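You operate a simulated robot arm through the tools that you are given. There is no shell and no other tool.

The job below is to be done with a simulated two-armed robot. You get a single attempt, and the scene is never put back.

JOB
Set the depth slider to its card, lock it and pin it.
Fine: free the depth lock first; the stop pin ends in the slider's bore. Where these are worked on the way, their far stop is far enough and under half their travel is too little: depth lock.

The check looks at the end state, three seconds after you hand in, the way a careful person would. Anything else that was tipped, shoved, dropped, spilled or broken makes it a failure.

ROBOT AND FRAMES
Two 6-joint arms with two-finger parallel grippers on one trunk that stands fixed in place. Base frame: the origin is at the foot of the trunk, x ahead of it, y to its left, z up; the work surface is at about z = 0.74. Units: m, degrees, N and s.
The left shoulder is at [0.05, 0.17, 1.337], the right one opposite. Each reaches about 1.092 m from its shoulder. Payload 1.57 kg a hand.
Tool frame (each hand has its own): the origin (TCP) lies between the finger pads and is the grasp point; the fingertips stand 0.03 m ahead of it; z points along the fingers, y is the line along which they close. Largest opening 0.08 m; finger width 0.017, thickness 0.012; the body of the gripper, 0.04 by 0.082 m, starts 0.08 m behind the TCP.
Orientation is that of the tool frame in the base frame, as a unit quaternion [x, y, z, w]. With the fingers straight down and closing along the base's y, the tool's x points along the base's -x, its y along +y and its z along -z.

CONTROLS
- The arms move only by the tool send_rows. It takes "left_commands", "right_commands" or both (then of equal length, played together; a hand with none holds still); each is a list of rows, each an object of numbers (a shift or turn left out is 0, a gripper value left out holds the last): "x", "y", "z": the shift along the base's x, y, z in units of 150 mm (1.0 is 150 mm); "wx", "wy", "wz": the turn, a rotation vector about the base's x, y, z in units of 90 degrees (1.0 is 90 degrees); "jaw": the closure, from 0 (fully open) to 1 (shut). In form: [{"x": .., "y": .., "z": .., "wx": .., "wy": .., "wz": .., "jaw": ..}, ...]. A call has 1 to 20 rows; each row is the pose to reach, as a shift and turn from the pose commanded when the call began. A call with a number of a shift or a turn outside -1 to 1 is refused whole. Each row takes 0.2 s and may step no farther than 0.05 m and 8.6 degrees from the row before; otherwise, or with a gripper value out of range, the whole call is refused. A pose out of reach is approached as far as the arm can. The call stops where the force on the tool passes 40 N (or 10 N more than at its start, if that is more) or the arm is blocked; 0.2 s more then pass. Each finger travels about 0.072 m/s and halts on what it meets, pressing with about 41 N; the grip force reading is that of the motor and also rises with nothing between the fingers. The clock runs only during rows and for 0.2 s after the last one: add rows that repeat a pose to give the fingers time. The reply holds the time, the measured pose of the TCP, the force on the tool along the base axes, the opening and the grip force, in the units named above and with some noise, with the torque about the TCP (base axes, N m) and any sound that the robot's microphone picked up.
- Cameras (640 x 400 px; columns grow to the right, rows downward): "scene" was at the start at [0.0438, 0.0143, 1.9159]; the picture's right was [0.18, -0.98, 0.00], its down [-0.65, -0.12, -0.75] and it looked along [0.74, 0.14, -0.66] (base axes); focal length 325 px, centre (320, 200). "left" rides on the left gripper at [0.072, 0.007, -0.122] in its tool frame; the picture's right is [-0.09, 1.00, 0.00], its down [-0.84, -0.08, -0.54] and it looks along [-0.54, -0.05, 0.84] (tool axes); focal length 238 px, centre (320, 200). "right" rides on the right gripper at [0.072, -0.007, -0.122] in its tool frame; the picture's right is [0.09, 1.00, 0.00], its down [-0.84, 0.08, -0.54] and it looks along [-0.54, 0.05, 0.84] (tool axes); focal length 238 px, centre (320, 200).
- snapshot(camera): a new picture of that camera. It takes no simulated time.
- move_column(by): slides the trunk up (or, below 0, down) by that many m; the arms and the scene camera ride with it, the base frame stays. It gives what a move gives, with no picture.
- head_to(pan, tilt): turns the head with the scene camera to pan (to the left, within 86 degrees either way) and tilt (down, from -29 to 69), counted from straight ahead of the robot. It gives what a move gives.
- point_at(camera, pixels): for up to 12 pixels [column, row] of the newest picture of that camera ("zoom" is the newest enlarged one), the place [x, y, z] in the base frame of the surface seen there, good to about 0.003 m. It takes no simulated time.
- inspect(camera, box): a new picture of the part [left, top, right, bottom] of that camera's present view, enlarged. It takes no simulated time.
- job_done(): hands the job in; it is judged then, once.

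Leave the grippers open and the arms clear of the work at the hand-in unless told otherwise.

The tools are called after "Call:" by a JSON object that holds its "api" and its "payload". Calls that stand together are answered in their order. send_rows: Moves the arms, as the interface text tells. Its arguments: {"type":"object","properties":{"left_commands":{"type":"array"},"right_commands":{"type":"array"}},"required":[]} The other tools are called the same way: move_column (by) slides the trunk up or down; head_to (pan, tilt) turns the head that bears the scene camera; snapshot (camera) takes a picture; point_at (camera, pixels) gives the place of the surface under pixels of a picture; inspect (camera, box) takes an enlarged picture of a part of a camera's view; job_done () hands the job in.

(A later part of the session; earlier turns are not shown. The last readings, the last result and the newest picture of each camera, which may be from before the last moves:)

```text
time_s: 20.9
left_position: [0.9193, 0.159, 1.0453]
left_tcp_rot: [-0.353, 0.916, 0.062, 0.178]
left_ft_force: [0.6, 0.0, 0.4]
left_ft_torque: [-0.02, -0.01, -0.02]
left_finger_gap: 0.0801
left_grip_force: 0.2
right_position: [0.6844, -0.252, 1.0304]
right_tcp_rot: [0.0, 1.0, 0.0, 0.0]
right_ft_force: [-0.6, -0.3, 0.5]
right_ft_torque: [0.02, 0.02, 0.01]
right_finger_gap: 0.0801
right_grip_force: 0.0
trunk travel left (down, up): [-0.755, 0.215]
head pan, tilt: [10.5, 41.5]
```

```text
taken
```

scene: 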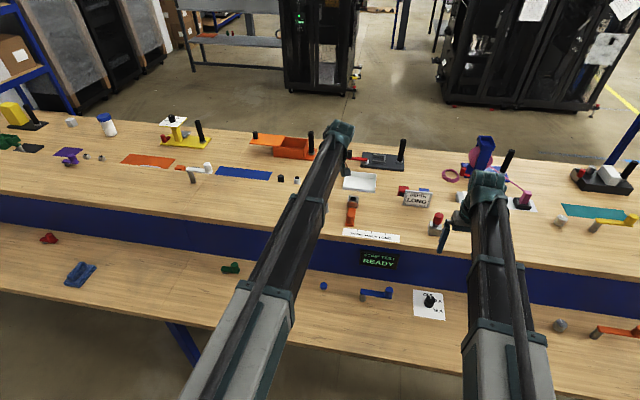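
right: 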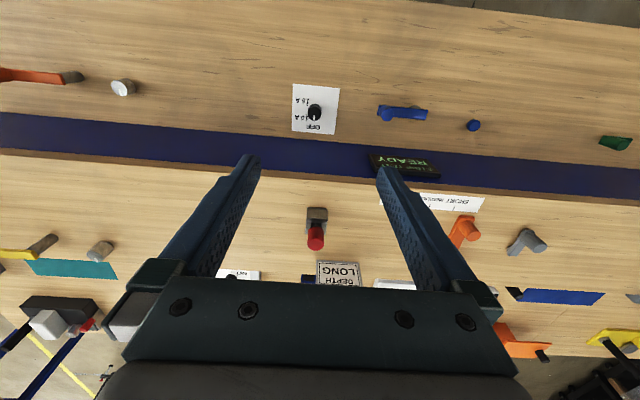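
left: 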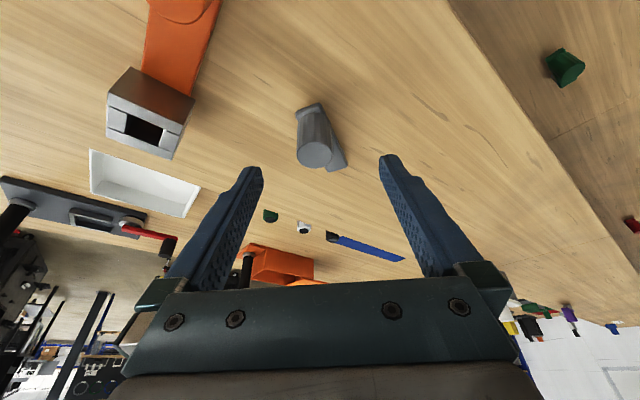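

The knob at (315,145) lies between the open fingertips and nothing else is under them. I'll lower the last 0.036 m.

Call:
{"api": "move_column", "payload": {"by": -0.035}}

Call:
{"api": "send_rows", "payload": {"left_commands": [{"jaw": 0.3}, {"jaw": 0.5}, {"jaw": 0.65}, {"jaw": 0.65}, {"jaw": 0.65}]}}

Call:
{"api": "snapshot", "payload": {"camera": "left"}}

```text
time_s: 21.7
left_position: [0.9189, 0.1578, 1.0099]
left_tcp_rot: [-0.354, 0.916, 0.062, 0.178]
left_ft_force: [-0.3, -0.5, 0.4]
left_ft_torque: [-0.01, -0.02, 0.02]
left_finger_gap: 0.0799
left_grip_force: 0.1
right_position: [0.6836, -0.253, 0.9937]
right_tcp_rot: [0.0, 1.0, 0.0, 0.0]
right_ft_force: [-0.6, 0.3, -0.2]
right_ft_torque: [0.03, 0.05, -0.01]
right_finger_gap: 0.0799
right_grip_force: 0.0
trunk travel left (down, up): [-0.72, 0.25]
head pan, tilt: [10.5, 41.5]
```

```text
time_s: 22.9
left_position: [0.9186, 0.1575, 1.0103]
left_tcp_rot: [-0.353, 0.916, 0.063, 0.178]
left_ft_force: [0.2, -0.1, 0.3]
left_ft_torque: [0.02, 0.05, -0.05]
left_finger_gap: 0.0284
left_grip_force: 0.3
right_position: [0.6848, -0.2529, 0.9956]
right_tcp_rot: [0.0, 1.0, 0.0, -0.001]
right_ft_force: [-0.5, -0.1, -0.4]
right_ft_torque: [0.0, 0.0, -0.02]
right_finger_gap: 0.0798
right_grip_force: 0.0
trunk travel left (down, up): [-0.72, 0.25]
head pan, tilt: [10.5, 41.5]
```

```text
taken
```

left: 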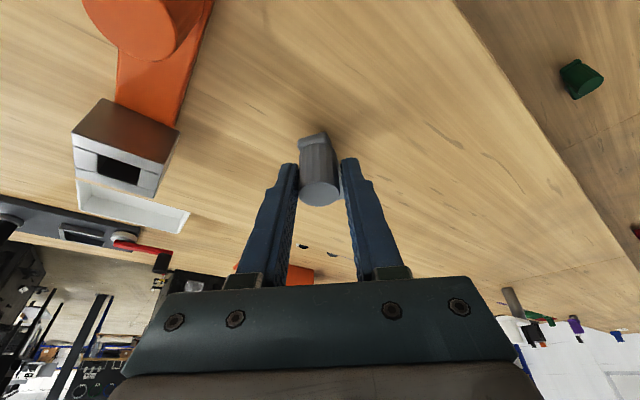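

The knob is caged with the hand at 42° yaw. I'll keep pushing it along its arc toward 90°, slowly, and watch the force.

Call:
{"api": "send_rows", "payload": {"left_commands": [{"x": 0.0167, "y": -0.0167}, {"x": 0.0333, "y": -0.0333}, {"x": 0.05, "y": -0.04}, {"x": 0.0667, "y": -0.0467}, {"x": 0.086, "y": -0.0515}, {"x": 0.1053, "y": -0.056}, {"x": 0.1053, "y": -0.056}]}}

Call:
{"api": "snapshot", "payload": {"camera": "left"}}

```text
time_s: 24.5
left_position: [0.9348, 0.1495, 1.0106]
left_tcp_rot: [-0.353, 0.916, 0.062, 0.178]
left_ft_force: [0.7, 0.3, 0.3]
left_ft_torque: [-0.01, 0.0, -0.01]
left_finger_gap: 0.0285
left_grip_force: 0.3
right_position: [0.6837, -0.2532, 0.9945]
right_tcp_rot: [0.0, 1.0, 0.001, 0.001]
right_ft_force: [0.0, 0.9, 0.6]
right_ft_torque: [0.0, 0.01, -0.01]
right_finger_gap: 0.0799
right_grip_force: 0.0
trunk travel left (down, up): [-0.72, 0.25]
head pan, tilt: [10.5, 41.5]
```

```text
taken
```

left: 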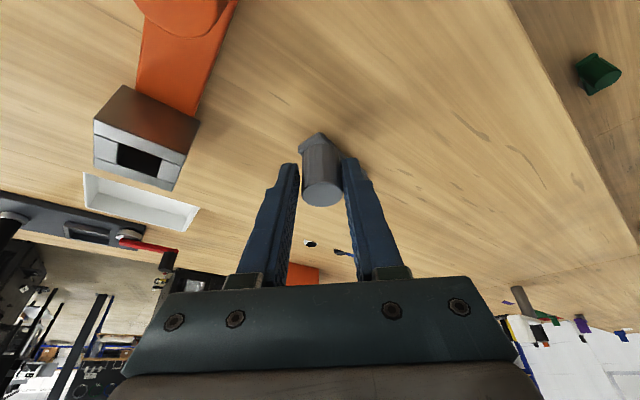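

Still free, and the lever is at about 80°. I'll carry on to about 96°.

Call:
{"api": "send_rows", "payload": {"left_commands": [{"x": 0.02, "y": -0.002}, {"x": 0.04, "y": -0.0047}, {"x": 0.06, "y": -0.004}, {"x": 0.08, "y": -0.0033}, {"x": 0.08, "y": -0.0033}]}}

Call:
{"api": "snapshot", "payload": {"camera": "left"}}

Call:
{"api": "inspect", "payload": {"camera": "left", "box": [270, 120, 380, 230]}}

```text
time_s: 25.7
left_position: [0.9475, 0.1499, 1.01]
left_tcp_rot: [-0.355, 0.916, 0.063, 0.178]
left_ft_force: [-0.2, 0.2, 0.2]
left_ft_torque: [0.05, 0.02, -0.03]
left_finger_gap: 0.0282
left_grip_force: 0.5
right_position: [0.6843, -0.2522, 0.9941]
right_tcp_rot: [0.0, 1.0, 0.0, 0.0]
right_ft_force: [0.1, 0.4, 0.0]
right_ft_torque: [-0.03, 0.0, -0.01]
right_finger_gap: 0.0799
right_grip_force: 0.2
trunk travel left (down, up): [-0.72, 0.25]
head pan, tilt: [10.5, 41.5]
```

```text
taken
```

left: 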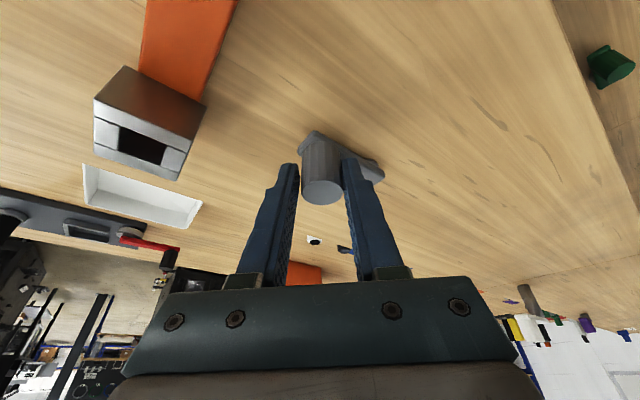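

```text
3.64 times, centred on (325, 175) of left
```

zoom: 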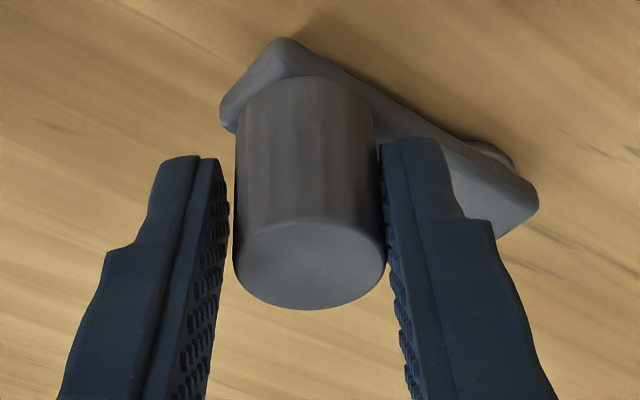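

The lever is now at about 95° and still moves freely. I'll go on, adding yaw so the pad keeps pushing squarely.

Call:
{"api": "send_rows", "payload": {"left_commands": [{"x": 0.0227, "y": 0.0027, "wz": 0.0444}, {"x": 0.0453, "y": 0.0053, "wz": 0.0889}, {"x": 0.067, "y": 0.011, "wz": 0.1333}, {"x": 0.09, "y": 0.0167, "wz": 0.1778}, {"x": 0.09, "y": 0.0167, "wz": 0.1778}]}}

Call:
{"api": "snapshot", "payload": {"camera": "left"}}

Call:
{"api": "inspect", "payload": {"camera": "left", "box": [270, 120, 390, 230]}}

```text
time_s: 26.9
left_position: [0.9575, 0.1521, 1.0118]
left_tcp_rot: [-0.478, 0.858, 0.087, 0.167]
left_ft_force: [-17.3, 1.9, -5.3]
left_ft_torque: [-0.05, 0.25, 0.12]
left_finger_gap: 0.0418
left_grip_force: 7.7
right_position: [0.683, -0.2513, 0.9957]
right_tcp_rot: [0.001, 1.0, 0.0, 0.0]
right_ft_force: [0.0, -0.4, 0.5]
right_ft_torque: [0.0, -0.01, -0.03]
right_finger_gap: 0.0802
right_grip_force: 0.1
trunk travel left (down, up): [-0.72, 0.25]
head pan, tilt: [10.5, 41.5]
```

```text
taken
```

left: 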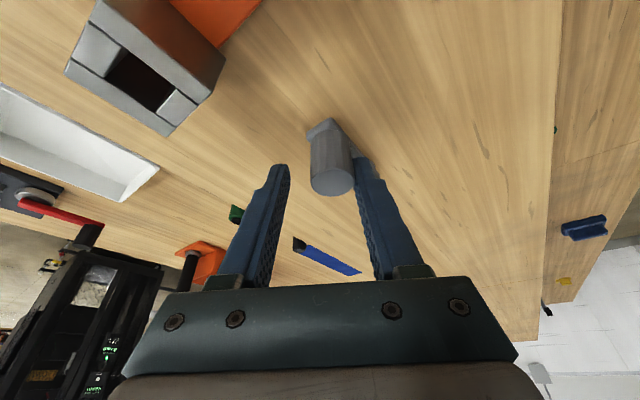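

```text
3.64 times, centred on (330, 175) of left
```

zoom: 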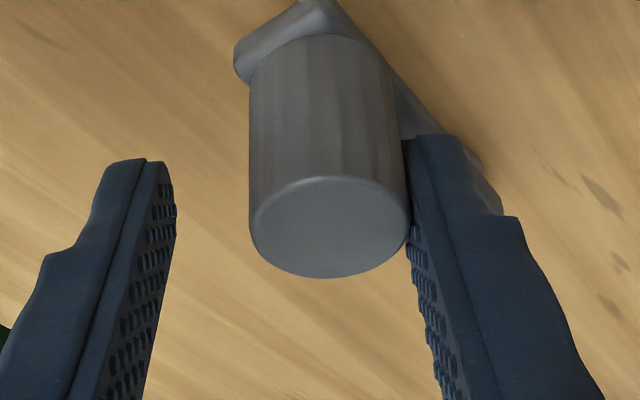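

The force rose to 17 N and the pushing finger was pressed back, so the lever is at its far stop at roughly 90–95°. I'll back the hand off a little to release the push, then open the fingers.

Call:
{"api": "send_rows", "payload": {"left_commands": [{"x": -0.03, "y": 0.0, "jaw": 0.65}, {"x": -0.06, "y": 0.0, "jaw": 0.6}, {"x": -0.07, "y": 0.0, "jaw": 0.5}, {"x": -0.07, "y": 0.0, "jaw": 0.3}, {"x": -0.07, "y": 0.0, "jaw": 0.0}, {"x": -0.07, "y": 0.0, "jaw": 0.0}]}}

Call:
{"api": "snapshot", "payload": {"camera": "left"}}

```text
time_s: 28.3
left_position: [0.9506, 0.1515, 1.0091]
left_tcp_rot: [-0.477, 0.859, 0.086, 0.168]
left_ft_force: [0.4, -0.4, 0.5]
left_ft_torque: [-0.02, -0.01, 0.02]
left_finger_gap: 0.0799
left_grip_force: 0.1
right_position: [0.6837, -0.2528, 0.9949]
right_tcp_rot: [0.0, 1.0, 0.0, 0.0]
right_ft_force: [1.1, -0.6, 0.1]
right_ft_torque: [0.04, 0.03, 0.01]
right_finger_gap: 0.0799
right_grip_force: 0.1
trunk travel left (down, up): [-0.72, 0.25]
head pan, tilt: [10.5, 41.5]
```

```text
taken
```

left: 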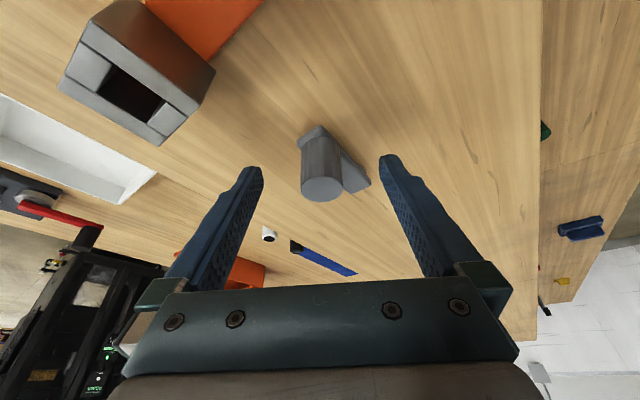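

The push is released and the force is near zero. Now I'll raise the trunk, unwind the yaw while keeping the forward tilt, and move the left hand above the slider's orange knob at about (0.888, 0.0605).

Call:
{"api": "move_column", "payload": {"by": 0.1}}

Call:
{"api": "send_rows", "payload": {"left_commands": [{"x": -0.05, "y": -0.07, "wz": -0.0805}, {"x": -0.11, "y": -0.15, "wz": -0.161}, {"x": -0.17, "y": -0.23, "wz": -0.2416}, {"x": -0.23, "y": -0.31, "wz": -0.3222}, {"x": -0.29, "y": -0.39, "wz": -0.4027}, {"x": -0.35, "y": -0.47, "wz": -0.4833}, {"x": -0.41, "y": -0.54, "wz": -0.5638}, {"x": -0.457, "y": -0.607, "wz": -0.6444}, {"x": -0.457, "y": -0.607, "wz": -0.6444}]}}

Call:
{"api": "snapshot", "payload": {"camera": "left"}}

Call:
{"api": "snapshot", "payload": {"camera": "scene"}}

```text
time_s: 29.7
left_position: [0.9511, 0.1519, 1.1104]
left_tcp_rot: [-0.477, 0.858, 0.087, 0.168]
left_ft_force: [0.5, -0.6, 0.2]
left_ft_torque: [0.0, -0.03, 0.01]
left_finger_gap: 0.0798
left_grip_force: 0.0
right_position: [0.6849, -0.2525, 1.0948]
right_tcp_rot: [0.0, 1.0, 0.0, 0.001]
right_ft_force: [-0.7, -0.7, 0.1]
right_ft_torque: [-0.04, -0.03, 0.01]
right_finger_gap: 0.0801
right_grip_force: 0.0
trunk travel left (down, up): [-0.82, 0.15]
head pan, tilt: [10.5, 41.5]
```

```text
time_s: 31.7
left_position: [0.8815, 0.0607, 1.1104]
left_tcp_rot: [0.0, 0.982, -0.006, 0.188]
left_ft_force: [0.4, 0.1, 0.9]
left_ft_torque: [-0.01, 0.01, 0.03]
left_finger_gap: 0.08
left_grip_force: 0.0
right_position: [0.6848, -0.2532, 1.0958]
right_tcp_rot: [0.001, 1.0, 0.0, 0.0]
right_ft_force: [0.3, 0.0, -0.4]
right_ft_torque: [0.01, 0.0, -0.01]
right_finger_gap: 0.0799
right_grip_force: 0.0
trunk travel left (down, up): [-0.82, 0.15]
head pan, tilt: [10.5, 41.5]
```

```text
taken
```

left: 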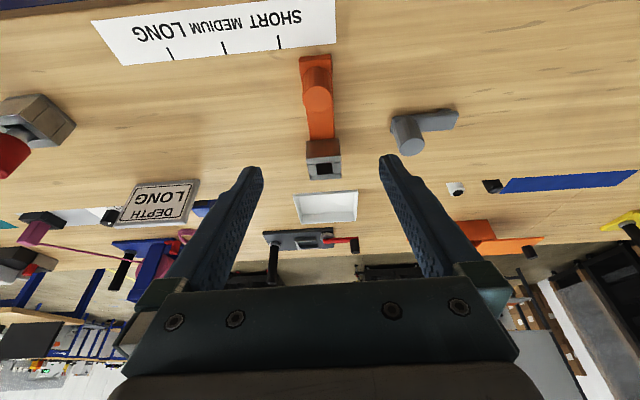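

```text
taken
```

scene: 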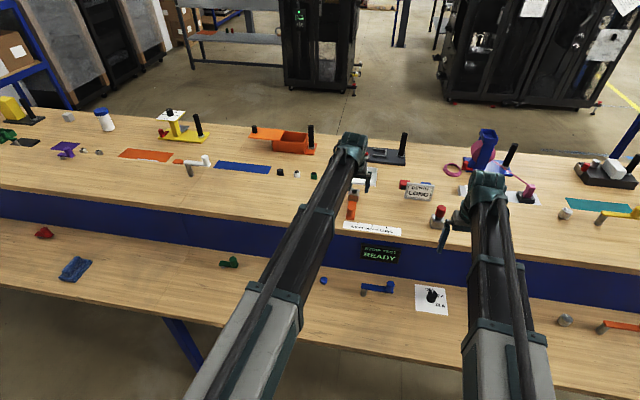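

The lever now lies along y (knob at (410,135), pivot near (450,120)), so it has turned about 90°. I'll measure the slider knob, bore and ticks from this squarer view.

Call:
{"api": "inspect", "payload": {"camera": "left", "box": [260, 20, 380, 190]}}

Call:
{"api": "point_at", "payload": {"camera": "left", "pixels": [[317, 97], [304, 97], [331, 97], [317, 110], [300, 56], [332, 54], [307, 138], [334, 137], [172, 50], [225, 45], [280, 38], [318, 167]]}}

Call:
{"api": "point_at", "payload": {"camera": "left", "pixels": [[410, 143], [455, 128], [453, 110], [395, 118], [306, 158], [342, 157], [309, 178], [340, 177], [316, 164], [330, 164], [316, 173], [331, 172]]}}

```text
2.35 times, centred on (320, 105) of left
```

zoom: 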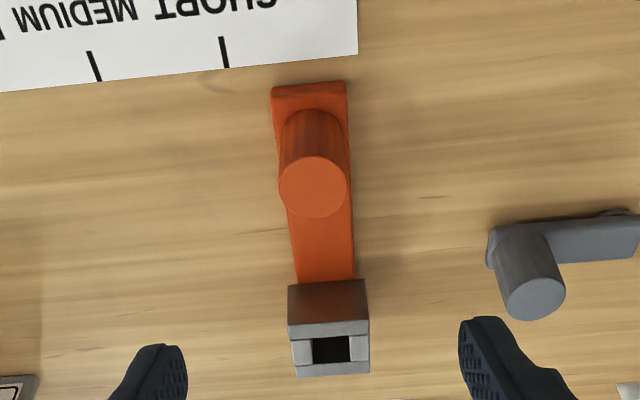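

```text
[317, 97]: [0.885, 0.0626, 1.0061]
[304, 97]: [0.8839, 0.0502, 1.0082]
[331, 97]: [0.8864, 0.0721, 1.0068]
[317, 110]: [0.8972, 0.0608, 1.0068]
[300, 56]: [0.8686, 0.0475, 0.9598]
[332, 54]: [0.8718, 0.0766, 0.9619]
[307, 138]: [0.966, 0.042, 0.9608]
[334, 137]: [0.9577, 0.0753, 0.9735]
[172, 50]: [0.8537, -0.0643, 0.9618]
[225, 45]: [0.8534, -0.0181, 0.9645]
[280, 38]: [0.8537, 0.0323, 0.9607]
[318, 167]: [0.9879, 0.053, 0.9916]
```

```text
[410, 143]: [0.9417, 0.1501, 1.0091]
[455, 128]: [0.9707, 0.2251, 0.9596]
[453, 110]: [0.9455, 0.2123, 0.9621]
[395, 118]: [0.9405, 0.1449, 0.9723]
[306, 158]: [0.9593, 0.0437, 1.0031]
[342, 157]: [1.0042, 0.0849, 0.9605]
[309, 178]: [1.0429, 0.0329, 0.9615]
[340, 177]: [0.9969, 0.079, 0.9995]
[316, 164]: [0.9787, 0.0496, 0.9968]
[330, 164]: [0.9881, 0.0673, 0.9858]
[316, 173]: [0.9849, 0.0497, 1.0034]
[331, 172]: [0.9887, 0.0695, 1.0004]
```

The slider knob's centre is at about (0.886, 0.0615). The grey block's bore is roughly 0.017 m square, centred near (0.978, 0.0615). I'll lower the trunk so the fingers straddle the slider knob.

Call:
{"api": "move_column", "payload": {"by": -0.07}}

Call:
{"api": "move_column", "payload": {"by": -0.03}}

Call:
{"api": "snapshot", "payload": {"camera": "left"}}

```text
time_s: 32.7
left_position: [0.8822, 0.0609, 1.0396]
left_tcp_rot: [-0.002, 0.982, -0.005, 0.188]
left_ft_force: [-0.5, 0.1, -1.0]
left_ft_torque: [0.03, -0.01, 0.02]
left_finger_gap: 0.0801
left_grip_force: 0.1
right_position: [0.6849, -0.2534, 1.025]
right_tcp_rot: [-0.001, 1.0, 0.0, 0.0]
right_ft_force: [0.5, 0.7, 0.4]
right_ft_torque: [0.0, 0.0, 0.01]
right_finger_gap: 0.08
right_grip_force: 0.1
trunk travel left (down, up): [-0.75, 0.22]
head pan, tilt: [10.5, 41.5]
```

```text
time_s: 33.5
left_position: [0.8821, 0.062, 1.0101]
left_tcp_rot: [-0.001, 0.982, -0.006, 0.188]
left_ft_force: [-0.8, -0.7, -0.7]
left_ft_torque: [-0.01, -0.02, 0.0]
left_finger_gap: 0.0797
left_grip_force: 0.1
right_position: [0.6833, -0.2534, 0.9963]
right_tcp_rot: [0.001, 1.0, 0.0, 0.0]
right_ft_force: [-0.2, -0.1, 0.0]
right_ft_torque: [-0.01, -0.02, 0.02]
right_finger_gap: 0.0797
right_grip_force: 0.0
trunk travel left (down, up): [-0.72, 0.25]
head pan, tilt: [10.5, 41.5]
```

```text
taken
```

left: 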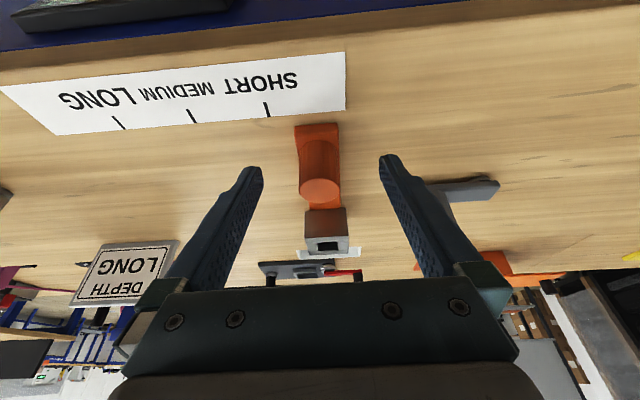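

The orange knob at (320,185) sits centred between the fingertips. I'll close to a close-fitting cage of about 0.025 m.

Call:
{"api": "send_rows", "payload": {"left_commands": [{"jaw": 0.3}, {"jaw": 0.5}, {"jaw": 0.69}, {"jaw": 0.69}, {"jaw": 0.69}]}}

Call:
{"api": "inspect", "payload": {"camera": "left", "box": [230, 60, 410, 240]}}

```text
time_s: 34.7
left_position: [0.8821, 0.0601, 1.0096]
left_tcp_rot: [-0.003, 0.982, -0.007, 0.188]
left_ft_force: [0.2, -2.8, -1.1]
left_ft_torque: [0.09, 0.02, -0.03]
left_finger_gap: 0.0259
left_grip_force: 7.5
right_position: [0.6846, -0.2534, 0.9951]
right_tcp_rot: [0.0, 1.0, -0.001, 0.0]
right_ft_force: [-0.3, -0.1, -0.6]
right_ft_torque: [-0.01, 0.0, 0.03]
right_finger_gap: 0.0801
right_grip_force: 0.0
trunk travel left (down, up): [-0.72, 0.25]
head pan, tilt: [10.5, 41.5]
```

```text
2.22 times, centred on (320, 150) of left
```

zoom: 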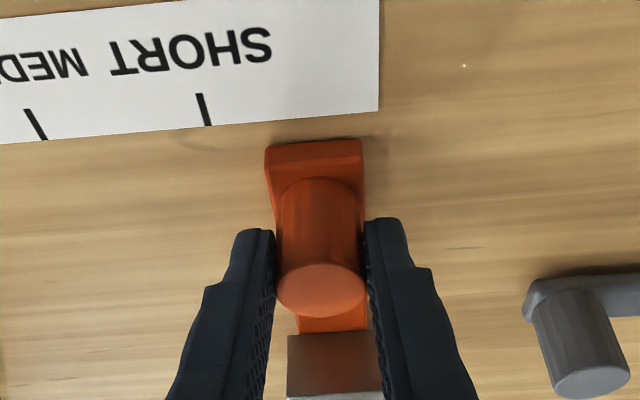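

The knob is now held lightly (gap 0.0259 m, grip 7.5 N). I'll move the slider toward LONG (−y), with a short test step first.

Call:
{"api": "send_rows", "payload": {"left_commands": [{"y": -0.03}, {"y": -0.06}, {"y": -0.09}, {"y": -0.09}]}}

Call:
{"api": "inspect", "payload": {"camera": "left", "box": [230, 60, 410, 240]}}

```text
time_s: 35.7
left_position: [0.8808, 0.0481, 1.0112]
left_tcp_rot: [-0.001, 0.982, -0.005, 0.188]
left_ft_force: [1.2, 2.2, 0.2]
left_ft_torque: [0.18, -0.03, 0.03]
left_finger_gap: 0.0258
left_grip_force: 12.0
right_position: [0.6859, -0.2532, 0.995]
right_tcp_rot: [0.0, 1.0, 0.0, 0.0]
right_ft_force: [0.5, 0.8, -0.2]
right_ft_torque: [-0.01, 0.02, 0.02]
right_finger_gap: 0.0803
right_grip_force: 0.1
trunk travel left (down, up): [-0.72, 0.25]
head pan, tilt: [10.5, 41.5]
```

```text
2.22 times, centred on (320, 150) of left
```

zoom: 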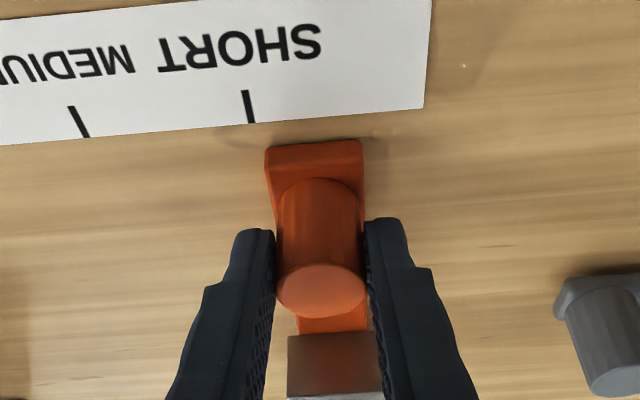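

The slider moves freely with the hand. I'll take it most of the way: another 0.10 m toward LONG in 0.01 m steps.

Call:
{"api": "send_rows", "payload": {"left_commands": [{"y": -0.06}, {"y": -0.12}, {"y": -0.18}, {"y": -0.24}, {"y": -0.3}, {"y": -0.36}, {"y": -0.42}, {"y": -0.48}, {"y": -0.54}, {"y": -0.6}, {"y": -0.667}, {"y": -0.667}]}}

Call:
{"api": "snapshot", "payload": {"camera": "left"}}

Call:
{"api": "inspect", "payload": {"camera": "left", "box": [230, 60, 410, 240]}}

```text
time_s: 38.3
left_position: [0.8805, -0.0532, 1.0097]
left_tcp_rot: [-0.002, 0.982, -0.005, 0.189]
left_ft_force: [-1.2, 0.2, 0.4]
left_ft_torque: [0.41, 0.01, -0.01]
left_finger_gap: 0.0262
left_grip_force: 24.2
right_position: [0.6846, -0.2524, 0.9941]
right_tcp_rot: [0.0, 1.0, 0.0, 0.0]
right_ft_force: [0.9, -0.9, 0.2]
right_ft_torque: [-0.02, 0.04, 0.0]
right_finger_gap: 0.0799
right_grip_force: 0.1
trunk travel left (down, up): [-0.72, 0.25]
head pan, tilt: [10.5, 41.5]
```

```text
taken
```

left: 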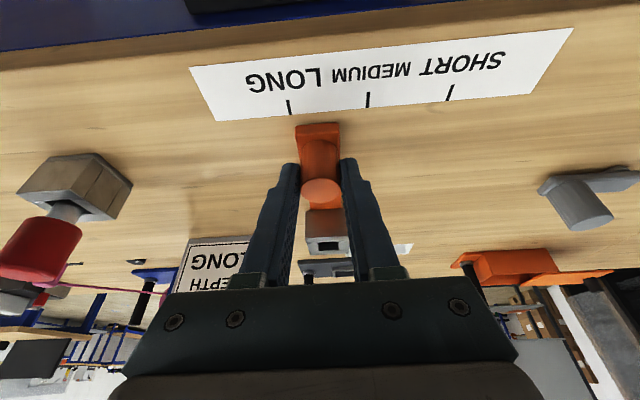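

```text
2.22 times, centred on (320, 150) of left
```

zoom: 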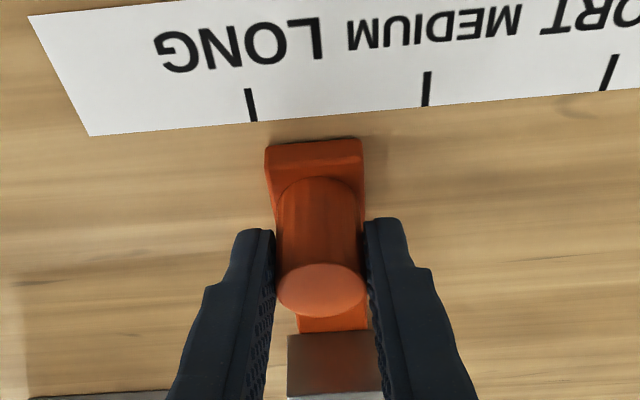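

The slider is near LONG. I'll measure how far its plate centre is from the LONG tick using the same picture.

Call:
{"api": "point_at", "payload": {"camera": "left", "pixels": [[296, 127], [339, 124], [297, 134], [340, 132], [289, 108], [291, 113], [288, 100], [368, 100], [450, 92], [318, 128], [318, 190]]}}

Call:
{"api": "inspect", "payload": {"camera": "left", "box": [270, 80, 370, 150]}}

Call:
{"api": "inspect", "payload": {"camera": "scene", "box": [330, 180, 450, 260]}}

```text
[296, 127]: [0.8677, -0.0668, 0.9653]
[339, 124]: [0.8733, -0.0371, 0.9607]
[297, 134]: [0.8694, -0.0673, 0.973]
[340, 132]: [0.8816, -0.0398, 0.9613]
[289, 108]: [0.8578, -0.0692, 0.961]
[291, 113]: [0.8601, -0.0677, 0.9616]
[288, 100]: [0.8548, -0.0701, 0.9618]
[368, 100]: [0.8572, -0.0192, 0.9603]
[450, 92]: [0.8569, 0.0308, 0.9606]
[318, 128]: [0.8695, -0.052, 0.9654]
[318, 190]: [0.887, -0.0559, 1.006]
```

```text
5.71 times, centred on (320, 115) of left
```

zoom: 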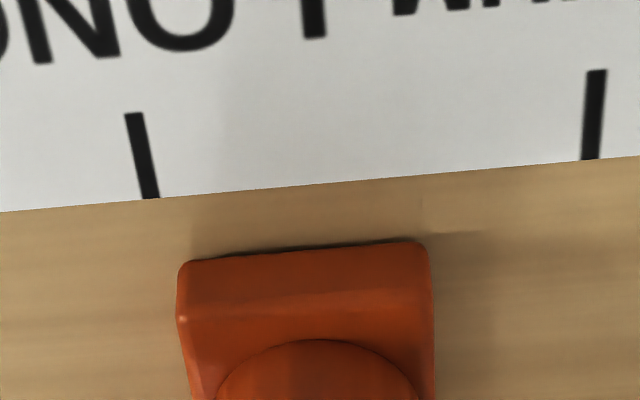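

```text
5.00 times, centred on (390, 220) of scene
```

zoom: 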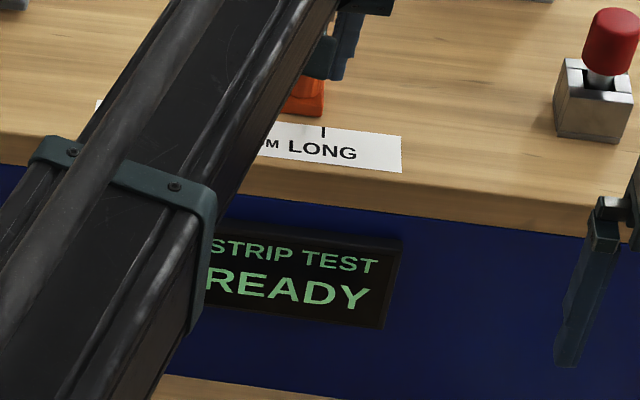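

The slider plate's centre is at about y −0.0525 and the LONG tick at about −0.069, so about 0.016 m remains. I'll move that distance slowly.

Call:
{"api": "send_rows", "payload": {"left_commands": [{"y": -0.03}, {"y": -0.06}, {"y": -0.09}, {"y": -0.105}, {"y": -0.105}]}}

Call:
{"api": "inspect", "payload": {"camera": "left", "box": [270, 80, 370, 150]}}

Call:
{"api": "snapshot", "payload": {"camera": "left"}}

Call:
{"api": "inspect", "payload": {"camera": "scene", "box": [330, 180, 450, 260]}}

```text
time_s: 39.5
left_position: [0.8813, -0.0681, 1.0103]
left_tcp_rot: [-0.002, 0.982, -0.006, 0.188]
left_ft_force: [0.4, 2.4, -0.6]
left_ft_torque: [0.05, -0.05, 0.02]
left_finger_gap: 0.0267
left_grip_force: 0.8
right_position: [0.6842, -0.2521, 0.9947]
right_tcp_rot: [0.0, 1.0, 0.0, 0.0]
right_ft_force: [0.4, 0.3, 0.3]
right_ft_torque: [-0.02, -0.01, 0.02]
right_finger_gap: 0.08
right_grip_force: 0.1
trunk travel left (down, up): [-0.72, 0.25]
head pan, tilt: [10.5, 41.5]
```

```text
5.71 times, centred on (320, 115) of left
```

zoom: 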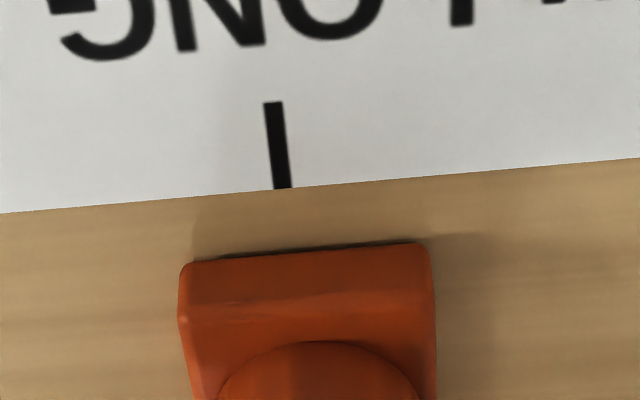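

```text
taken
```

left: 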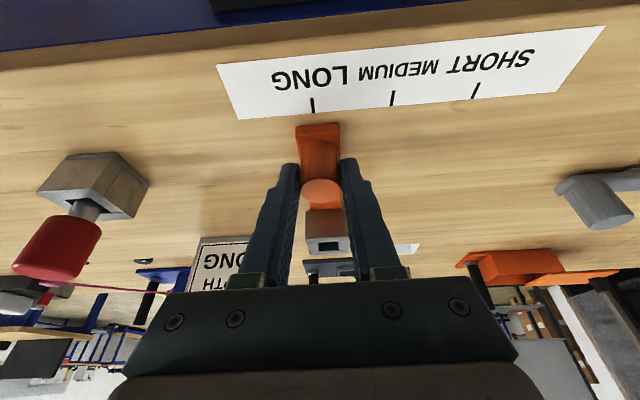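

```text
5.00 times, centred on (390, 220) of scene
```

zoom: 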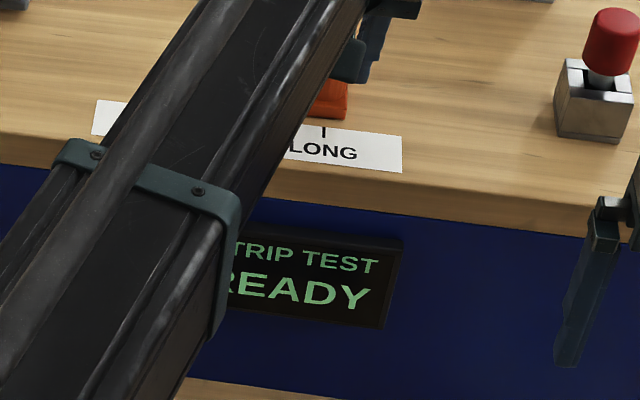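

Call:
{"api": "point_at", "payload": {"camera": "left", "pixels": [[296, 128], [338, 125], [297, 135], [338, 133], [312, 103], [313, 110], [296.5, 130], [337, 127], [393, 96], [474, 91]]}}

Call:
{"api": "point_at", "payload": {"camera": "scene", "pixels": [[390, 206], [394, 206], [397, 201]]}}

```text
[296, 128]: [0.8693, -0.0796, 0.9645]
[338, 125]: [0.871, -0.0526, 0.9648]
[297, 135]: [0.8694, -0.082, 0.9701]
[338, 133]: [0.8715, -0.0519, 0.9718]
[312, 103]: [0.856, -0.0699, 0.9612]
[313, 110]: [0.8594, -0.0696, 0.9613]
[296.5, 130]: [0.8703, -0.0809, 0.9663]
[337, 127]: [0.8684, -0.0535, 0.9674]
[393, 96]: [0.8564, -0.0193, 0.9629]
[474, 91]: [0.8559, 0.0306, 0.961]
```

```text
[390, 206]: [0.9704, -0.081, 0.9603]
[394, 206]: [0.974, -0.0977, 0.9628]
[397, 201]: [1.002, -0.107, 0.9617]
```

The plate centre is at about y −0.0665 and the LONG tick at −0.0697. I'll trim about 2.5 mm further and check.

Call:
{"api": "send_rows", "payload": {"left_commands": [{"y": -0.008}, {"y": -0.0167}, {"y": -0.0167}, {"y": -0.0167}]}}

Call:
{"api": "snapshot", "payload": {"camera": "left"}}

Call:
{"api": "inspect", "payload": {"camera": "left", "box": [270, 80, 370, 150]}}

Call:
{"api": "point_at", "payload": {"camera": "zoom", "pixels": [[190, 275], [425, 262], [185, 300], [428, 290], [190, 315], [426, 310], [292, 145], [297, 175]]}}

```text
time_s: 40.5
left_position: [0.8809, -0.0704, 1.0096]
left_tcp_rot: [-0.001, 0.982, -0.006, 0.189]
left_ft_force: [-0.1, 1.5, -0.9]
left_ft_torque: [0.02, 0.01, -0.01]
left_finger_gap: 0.0264
left_grip_force: 0.8
right_position: [0.6846, -0.2519, 0.9943]
right_tcp_rot: [0.0, 1.0, 0.0, 0.0]
right_ft_force: [-0.3, 0.0, 0.5]
right_ft_torque: [0.01, -0.01, 0.02]
right_finger_gap: 0.08
right_grip_force: 0.0
trunk travel left (down, up): [-0.72, 0.25]
head pan, tilt: [10.5, 41.5]
```

```text
taken
```

left: 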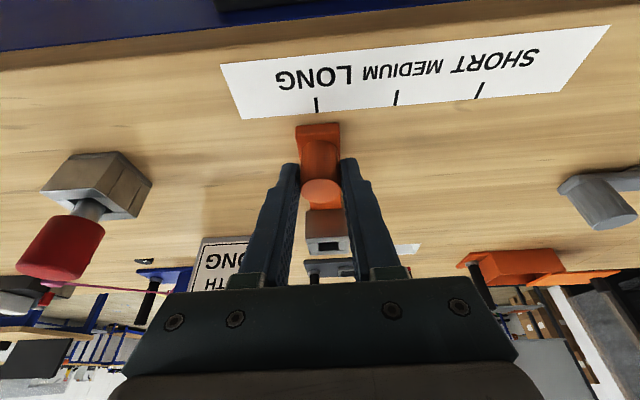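

```text
5.71 times, centred on (320, 115) of left
```

zoom: 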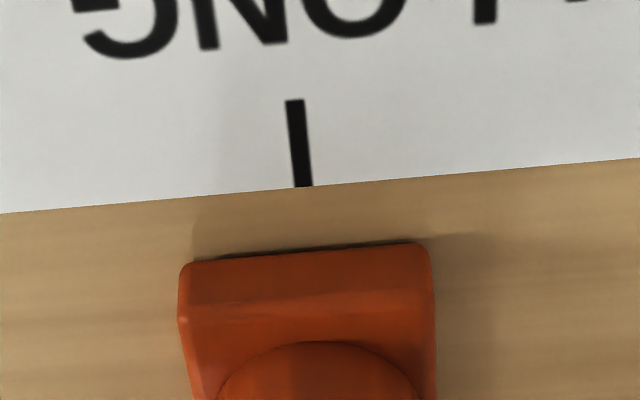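

```text
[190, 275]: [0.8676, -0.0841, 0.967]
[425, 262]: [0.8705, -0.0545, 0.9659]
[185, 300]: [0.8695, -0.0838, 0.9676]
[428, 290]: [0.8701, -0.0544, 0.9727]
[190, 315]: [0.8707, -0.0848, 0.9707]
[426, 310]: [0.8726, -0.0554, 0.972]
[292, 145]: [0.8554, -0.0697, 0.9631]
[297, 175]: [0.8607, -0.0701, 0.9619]
```

The plate centre reads y −0.0694 and the tick −0.0699, so the slider is on LONG. I'll open the fingers, check that it stayed there, and then raise the trunk.

Call:
{"api": "send_rows", "payload": {"left_commands": [{"jaw": 0.6}, {"jaw": 0.4}, {"jaw": 0.2}, {"jaw": 0.0}, {"jaw": 0.0}]}}

Call:
{"api": "inspect", "payload": {"camera": "left", "box": [270, 80, 370, 150]}}

Call:
{"api": "move_column", "payload": {"by": 0.1}}

Call:
{"api": "snapshot", "payload": {"camera": "left"}}

```text
time_s: 41.7
left_position: [0.8817, -0.0707, 1.0107]
left_tcp_rot: [-0.002, 0.982, -0.006, 0.189]
left_ft_force: [0.1, 0.2, 0.1]
left_ft_torque: [-0.02, 0.01, -0.03]
left_finger_gap: 0.0801
left_grip_force: 0.0
right_position: [0.6851, -0.2517, 0.9944]
right_tcp_rot: [0.0, 1.0, 0.0, 0.001]
right_ft_force: [0.3, -0.6, -0.1]
right_ft_torque: [0.02, -0.03, 0.01]
right_finger_gap: 0.0798
right_grip_force: 0.0
trunk travel left (down, up): [-0.72, 0.25]
head pan, tilt: [10.5, 41.5]
```

```text
5.71 times, centred on (320, 115) of left
```

zoom: 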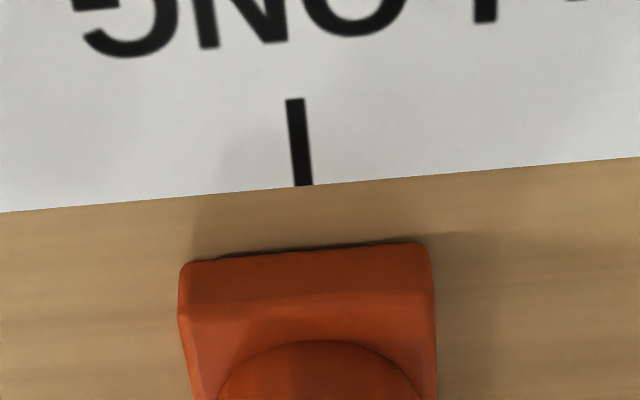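

```text
time_s: 43.0
left_position: [0.8816, -0.0705, 1.11]
left_tcp_rot: [-0.002, 0.982, -0.005, 0.189]
left_ft_force: [-0.2, 1.0, -0.2]
left_ft_torque: [0.02, 0.0, 0.03]
left_finger_gap: 0.0801
left_grip_force: 0.1
right_position: [0.6845, -0.2536, 1.0937]
right_tcp_rot: [0.0, 1.0, 0.0, 0.0]
right_ft_force: [0.0, 0.1, 0.3]
right_ft_torque: [-0.03, 0.0, -0.01]
right_finger_gap: 0.08
right_grip_force: 0.1
trunk travel left (down, up): [-0.82, 0.15]
head pan, tilt: [10.5, 41.5]
```

```text
taken
```

left: 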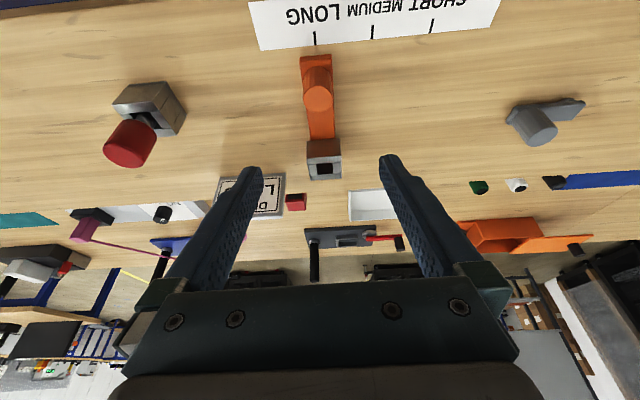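

The slider stayed put: the plate centre is at column 317 and the tick at 315. Next I'll carry the left hand back over the lock knob, yawing to 50°, to swing the lever back to locked.

Call:
{"api": "send_rows", "payload": {"left_commands": [{"x": 0.03, "y": 0.16, "wz": 0.0926}, {"x": 0.06, "y": 0.32, "wz": 0.185}, {"x": 0.1, "y": 0.48, "wz": 0.278}, {"x": 0.13, "y": 0.65, "wz": 0.37}, {"x": 0.16, "y": 0.82, "wz": 0.463}, {"x": 0.2, "y": 1.0, "wz": 0.5556}, {"x": 0.2, "y": 1.0, "wz": 0.5556}]}}

Call:
{"api": "send_rows", "payload": {"left_commands": [{"x": 0.1, "y": 0.24}, {"x": 0.2, "y": 0.47}, {"x": 0.2, "y": 0.47}]}}

Call:
{"api": "snapshot", "payload": {"camera": "left"}}

Call:
{"api": "snapshot", "payload": {"camera": "scene"}}

```text
time_s: 44.6
left_position: [0.9109, 0.0791, 1.1107]
left_tcp_rot: [-0.417, 0.889, 0.076, 0.174]
left_ft_force: [-0.3, -0.3, 0.6]
left_ft_torque: [0.0, -0.04, 0.03]
left_finger_gap: 0.0799
left_grip_force: 0.0
right_position: [0.6838, -0.253, 1.0926]
right_tcp_rot: [0.0, 1.0, 0.0, 0.0]
right_ft_force: [-0.4, 0.5, 0.1]
right_ft_torque: [-0.02, -0.01, 0.0]
right_finger_gap: 0.0801
right_grip_force: 0.0
trunk travel left (down, up): [-0.82, 0.15]
head pan, tilt: [10.5, 41.5]
```

```text
time_s: 45.4
left_position: [0.9414, 0.1509, 1.1106]
left_tcp_rot: [-0.417, 0.889, 0.075, 0.173]
left_ft_force: [-0.6, -1.3, 0.7]
left_ft_torque: [0.0, 0.0, 0.0]
left_finger_gap: 0.0798
left_grip_force: 0.0
right_position: [0.6851, -0.2525, 1.094]
right_tcp_rot: [0.001, 1.0, 0.0, 0.0]
right_ft_force: [0.0, 0.7, -0.4]
right_ft_torque: [0.02, -0.03, 0.01]
right_finger_gap: 0.0802
right_grip_force: 0.1
trunk travel left (down, up): [-0.82, 0.15]
head pan, tilt: [10.5, 41.5]
```

```text
taken
```

left: 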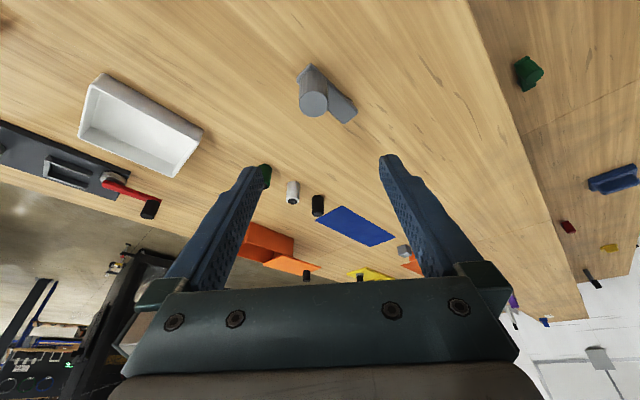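

```text
taken
```

scene: 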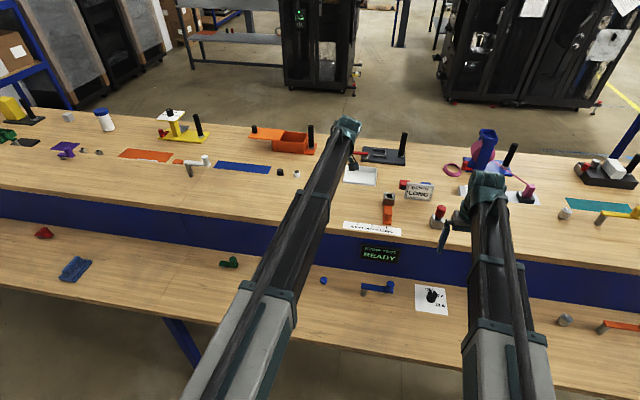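

Call:
{"api": "inspect", "payload": {"camera": "left", "box": [275, 50, 375, 140]}}

Call:
{"api": "point_at", "payload": {"camera": "left", "pixels": [[313, 104], [300, 104], [326, 103], [298, 82], [311, 66], [345, 122], [356, 112], [330, 95]]}}

Call:
{"api": "inspect", "payload": {"camera": "scene", "box": [340, 180, 460, 260]}}

```text
4.44 times, centred on (325, 95) of left
```

zoom: 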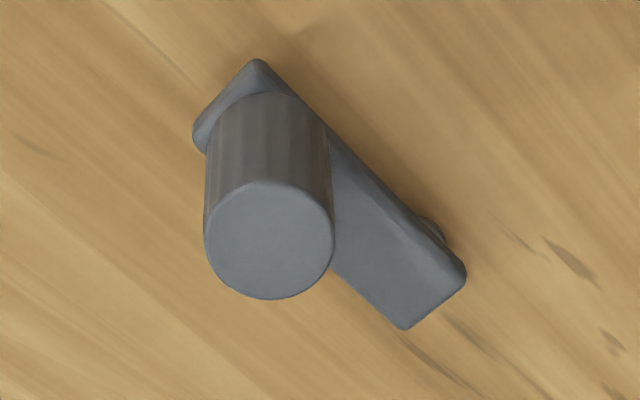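

```text
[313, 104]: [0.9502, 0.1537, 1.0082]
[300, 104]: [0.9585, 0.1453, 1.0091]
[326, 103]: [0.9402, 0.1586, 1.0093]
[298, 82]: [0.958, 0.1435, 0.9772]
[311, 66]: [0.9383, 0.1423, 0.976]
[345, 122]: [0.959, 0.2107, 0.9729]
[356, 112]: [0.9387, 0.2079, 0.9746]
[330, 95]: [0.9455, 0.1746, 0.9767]
```

```text
5.00 times, centred on (400, 220) of scene
```

zoom: 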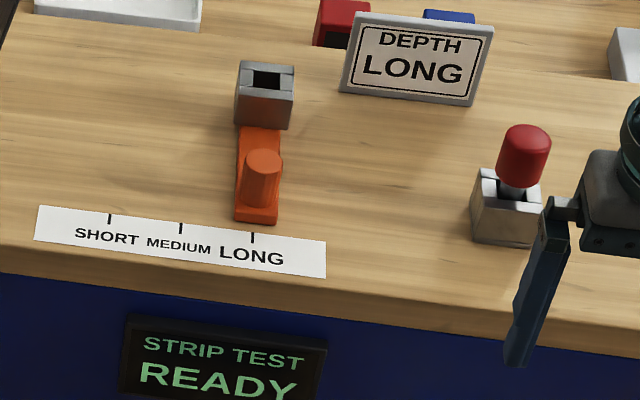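

The lever lies along y at about 90°: knob at (0.949, 0.153), pivot at about (0.9485, 0.1985). The scene picture also shows the slider in line with LONG. I'll fine-centre the hand and lower onto the knob.

Call:
{"api": "send_rows", "payload": {"left_commands": [{"x": 0.0247, "y": -0.016}, {"x": 0.0247, "y": -0.016}]}}

Call:
{"api": "move_column", "payload": {"by": -0.07}}

Call:
{"api": "move_column", "payload": {"by": -0.03}}

Call:
{"api": "snapshot", "payload": {"camera": "left"}}

```text
time_s: 46.0
left_position: [0.9456, 0.1464, 1.1104]
left_tcp_rot: [-0.417, 0.89, 0.074, 0.172]
left_ft_force: [-0.2, -0.3, 0.1]
left_ft_torque: [0.0, -0.01, 0.0]
left_finger_gap: 0.0799
left_grip_force: 0.1
right_position: [0.6842, -0.2522, 1.0962]
right_tcp_rot: [0.0, 1.0, 0.0, 0.0]
right_ft_force: [-0.5, -0.7, -0.6]
right_ft_torque: [-0.04, 0.03, 0.0]
right_finger_gap: 0.0802
right_grip_force: 0.0
trunk travel left (down, up): [-0.82, 0.15]
head pan, tilt: [10.5, 41.5]
```

```text
time_s: 47.1
left_position: [0.9449, 0.1478, 1.0398]
left_tcp_rot: [-0.417, 0.889, 0.076, 0.173]
left_ft_force: [-0.7, 0.0, 1.5]
left_ft_torque: [-0.02, 0.0, 0.01]
left_finger_gap: 0.0797
left_grip_force: 0.0
right_position: [0.6838, -0.2521, 1.026]
right_tcp_rot: [0.0, 1.0, 0.0, 0.0]
right_ft_force: [0.4, 0.7, 0.5]
right_ft_torque: [-0.03, -0.01, 0.01]
right_finger_gap: 0.08
right_grip_force: 0.0
trunk travel left (down, up): [-0.75, 0.22]
head pan, tilt: [10.5, 41.5]
```

```text
time_s: 47.9
left_position: [0.9451, 0.1466, 1.0092]
left_tcp_rot: [-0.416, 0.89, 0.075, 0.173]
left_ft_force: [0.0, -0.5, 0.3]
left_ft_torque: [-0.02, -0.01, 0.0]
left_finger_gap: 0.0802
left_grip_force: 0.1
right_position: [0.6844, -0.2534, 0.9953]
right_tcp_rot: [0.0, 1.0, -0.001, 0.0]
right_ft_force: [-0.1, 0.5, -0.1]
right_ft_torque: [0.0, -0.01, -0.01]
right_finger_gap: 0.0801
right_grip_force: 0.1
trunk travel left (down, up): [-0.72, 0.25]
head pan, tilt: [10.5, 41.5]
```

```text
taken
```

left: 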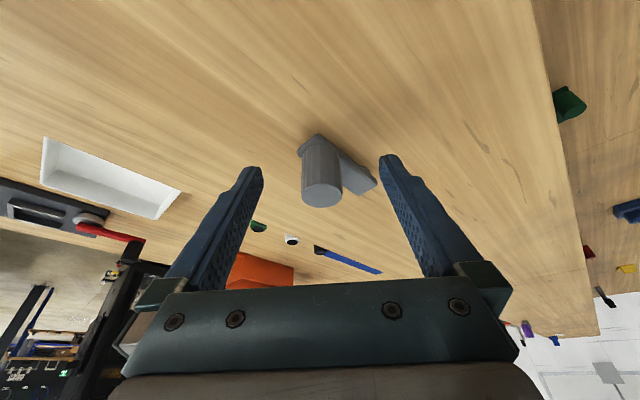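

The knob is between the fingers. I'll close to the loose cage and swing the lever back along its arc from 90° to about 52°, turning the hand with it.

Call:
{"api": "send_rows", "payload": {"left_commands": [{"jaw": 0.3}, {"jaw": 0.5}, {"jaw": 0.65}, {"jaw": 0.65}, {"jaw": 0.65}, {"x": -0.0447, "y": 0.022, "wz": -0.0222}, {"x": -0.0867, "y": 0.032, "wz": -0.0556}, {"x": -0.128, "y": 0.0473, "wz": -0.0889}, {"x": -0.166, "y": 0.068, "wz": -0.1333}, {"x": -0.202, "y": 0.094, "wz": -0.1778}, {"x": -0.202, "y": 0.094, "wz": -0.1778}]}}

Call:
{"api": "snapshot", "payload": {"camera": "left"}}

```text
time_s: 50.2
left_position: [0.9155, 0.1601, 1.0107]
left_tcp_rot: [-0.289, 0.939, 0.051, 0.182]
left_ft_force: [0.2, 0.1, 0.1]
left_ft_torque: [-0.03, 0.02, 0.0]
left_finger_gap: 0.0278
left_grip_force: 0.0
right_position: [0.6847, -0.2527, 0.9949]
right_tcp_rot: [0.0, 1.0, -0.001, 0.0]
right_ft_force: [0.8, -0.1, -0.8]
right_ft_torque: [-0.01, -0.04, 0.0]
right_finger_gap: 0.0799
right_grip_force: 0.0
trunk travel left (down, up): [-0.72, 0.25]
head pan, tilt: [10.5, 41.5]
```

```text
taken
```

left: 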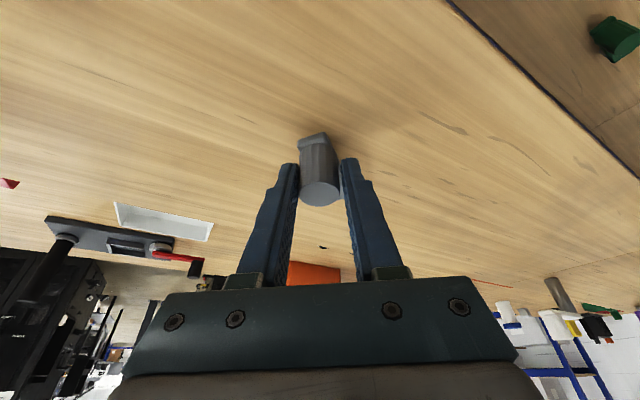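

The lever follows with no resistance. I'll continue the swing down to about 5°.

Call:
{"api": "send_rows", "payload": {"left_commands": [{"x": -0.032, "y": 0.032, "wz": -0.0556}, {"x": -0.0593, "y": 0.068, "wz": -0.1111}, {"x": -0.082, "y": 0.1067, "wz": -0.1667}, {"x": -0.0987, "y": 0.1487, "wz": -0.2333}, {"x": -0.1093, "y": 0.194, "wz": -0.3}, {"x": -0.1133, "y": 0.234, "wz": -0.3556}, {"x": -0.1133, "y": 0.234, "wz": -0.3556}]}}

Call:
{"api": "snapshot", "payload": {"camera": "left"}}

Call:
{"api": "inspect", "payload": {"camera": "left", "box": [260, 110, 380, 230]}}

```text
time_s: 51.9
left_position: [0.8973, 0.1965, 1.0103]
left_tcp_rot: [-0.018, 0.982, -0.002, 0.189]
left_ft_force: [0.3, -0.7, 0.2]
left_ft_torque: [-0.02, -0.01, -0.01]
left_finger_gap: 0.0279
left_grip_force: 0.0
right_position: [0.6835, -0.2527, 0.9946]
right_tcp_rot: [0.001, 1.0, 0.0, 0.0]
right_ft_force: [0.5, -0.1, -0.5]
right_ft_torque: [0.05, -0.03, 0.02]
right_finger_gap: 0.0801
right_grip_force: 0.1
trunk travel left (down, up): [-0.72, 0.25]
head pan, tilt: [10.5, 41.5]
```

```text
taken
```

left: 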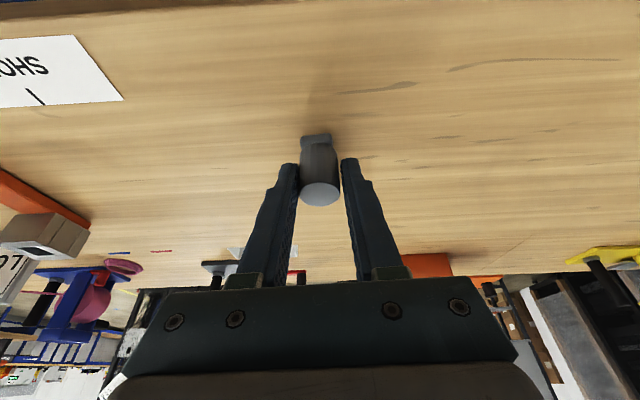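

```text
3.33 times, centred on (320, 170) of left
```

zoom: 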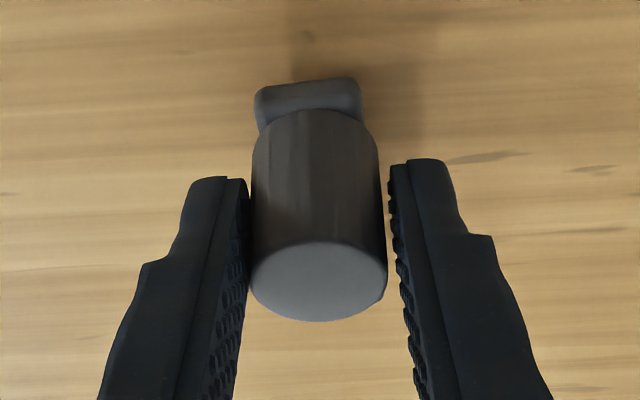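

The lever is nearly straight and the −y finger pushes it. I'll ease it the last few millimetres toward +y to find the locked stop.

Call:
{"api": "send_rows", "payload": {"left_commands": [{"y": 0.01, "wz": -0.011}, {"y": 0.02, "wz": -0.022}, {"y": 0.03, "wz": -0.022}, {"y": 0.04, "wz": -0.022}, {"y": 0.04, "wz": -0.022}]}}

Call:
{"api": "inspect", "payload": {"camera": "left", "box": [260, 110, 380, 230]}}

```text
time_s: 53.0
left_position: [0.8969, 0.2021, 1.0095]
left_tcp_rot: [0.0, 0.982, -0.006, 0.188]
left_ft_force: [-1.4, 0.1, -0.2]
left_ft_torque: [-0.05, 0.02, 0.01]
left_finger_gap: 0.0292
left_grip_force: 0.8
right_position: [0.6834, -0.2539, 0.995]
right_tcp_rot: [0.0, 1.0, -0.001, 0.0]
right_ft_force: [0.2, 0.4, -0.7]
right_ft_torque: [0.01, -0.01, -0.01]
right_finger_gap: 0.0801
right_grip_force: 0.1
trunk travel left (down, up): [-0.72, 0.25]
head pan, tilt: [10.5, 41.5]
```

```text
3.33 times, centred on (320, 170) of left
```

zoom: 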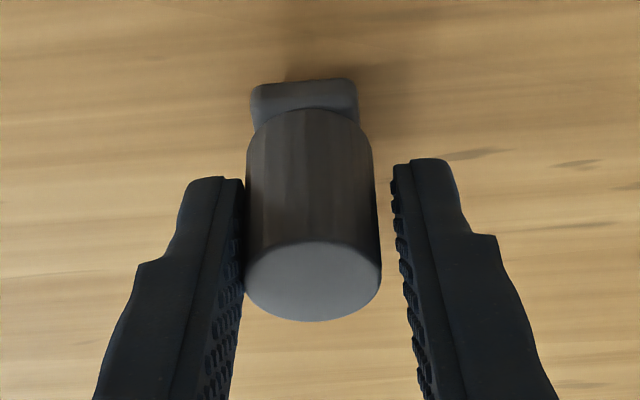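

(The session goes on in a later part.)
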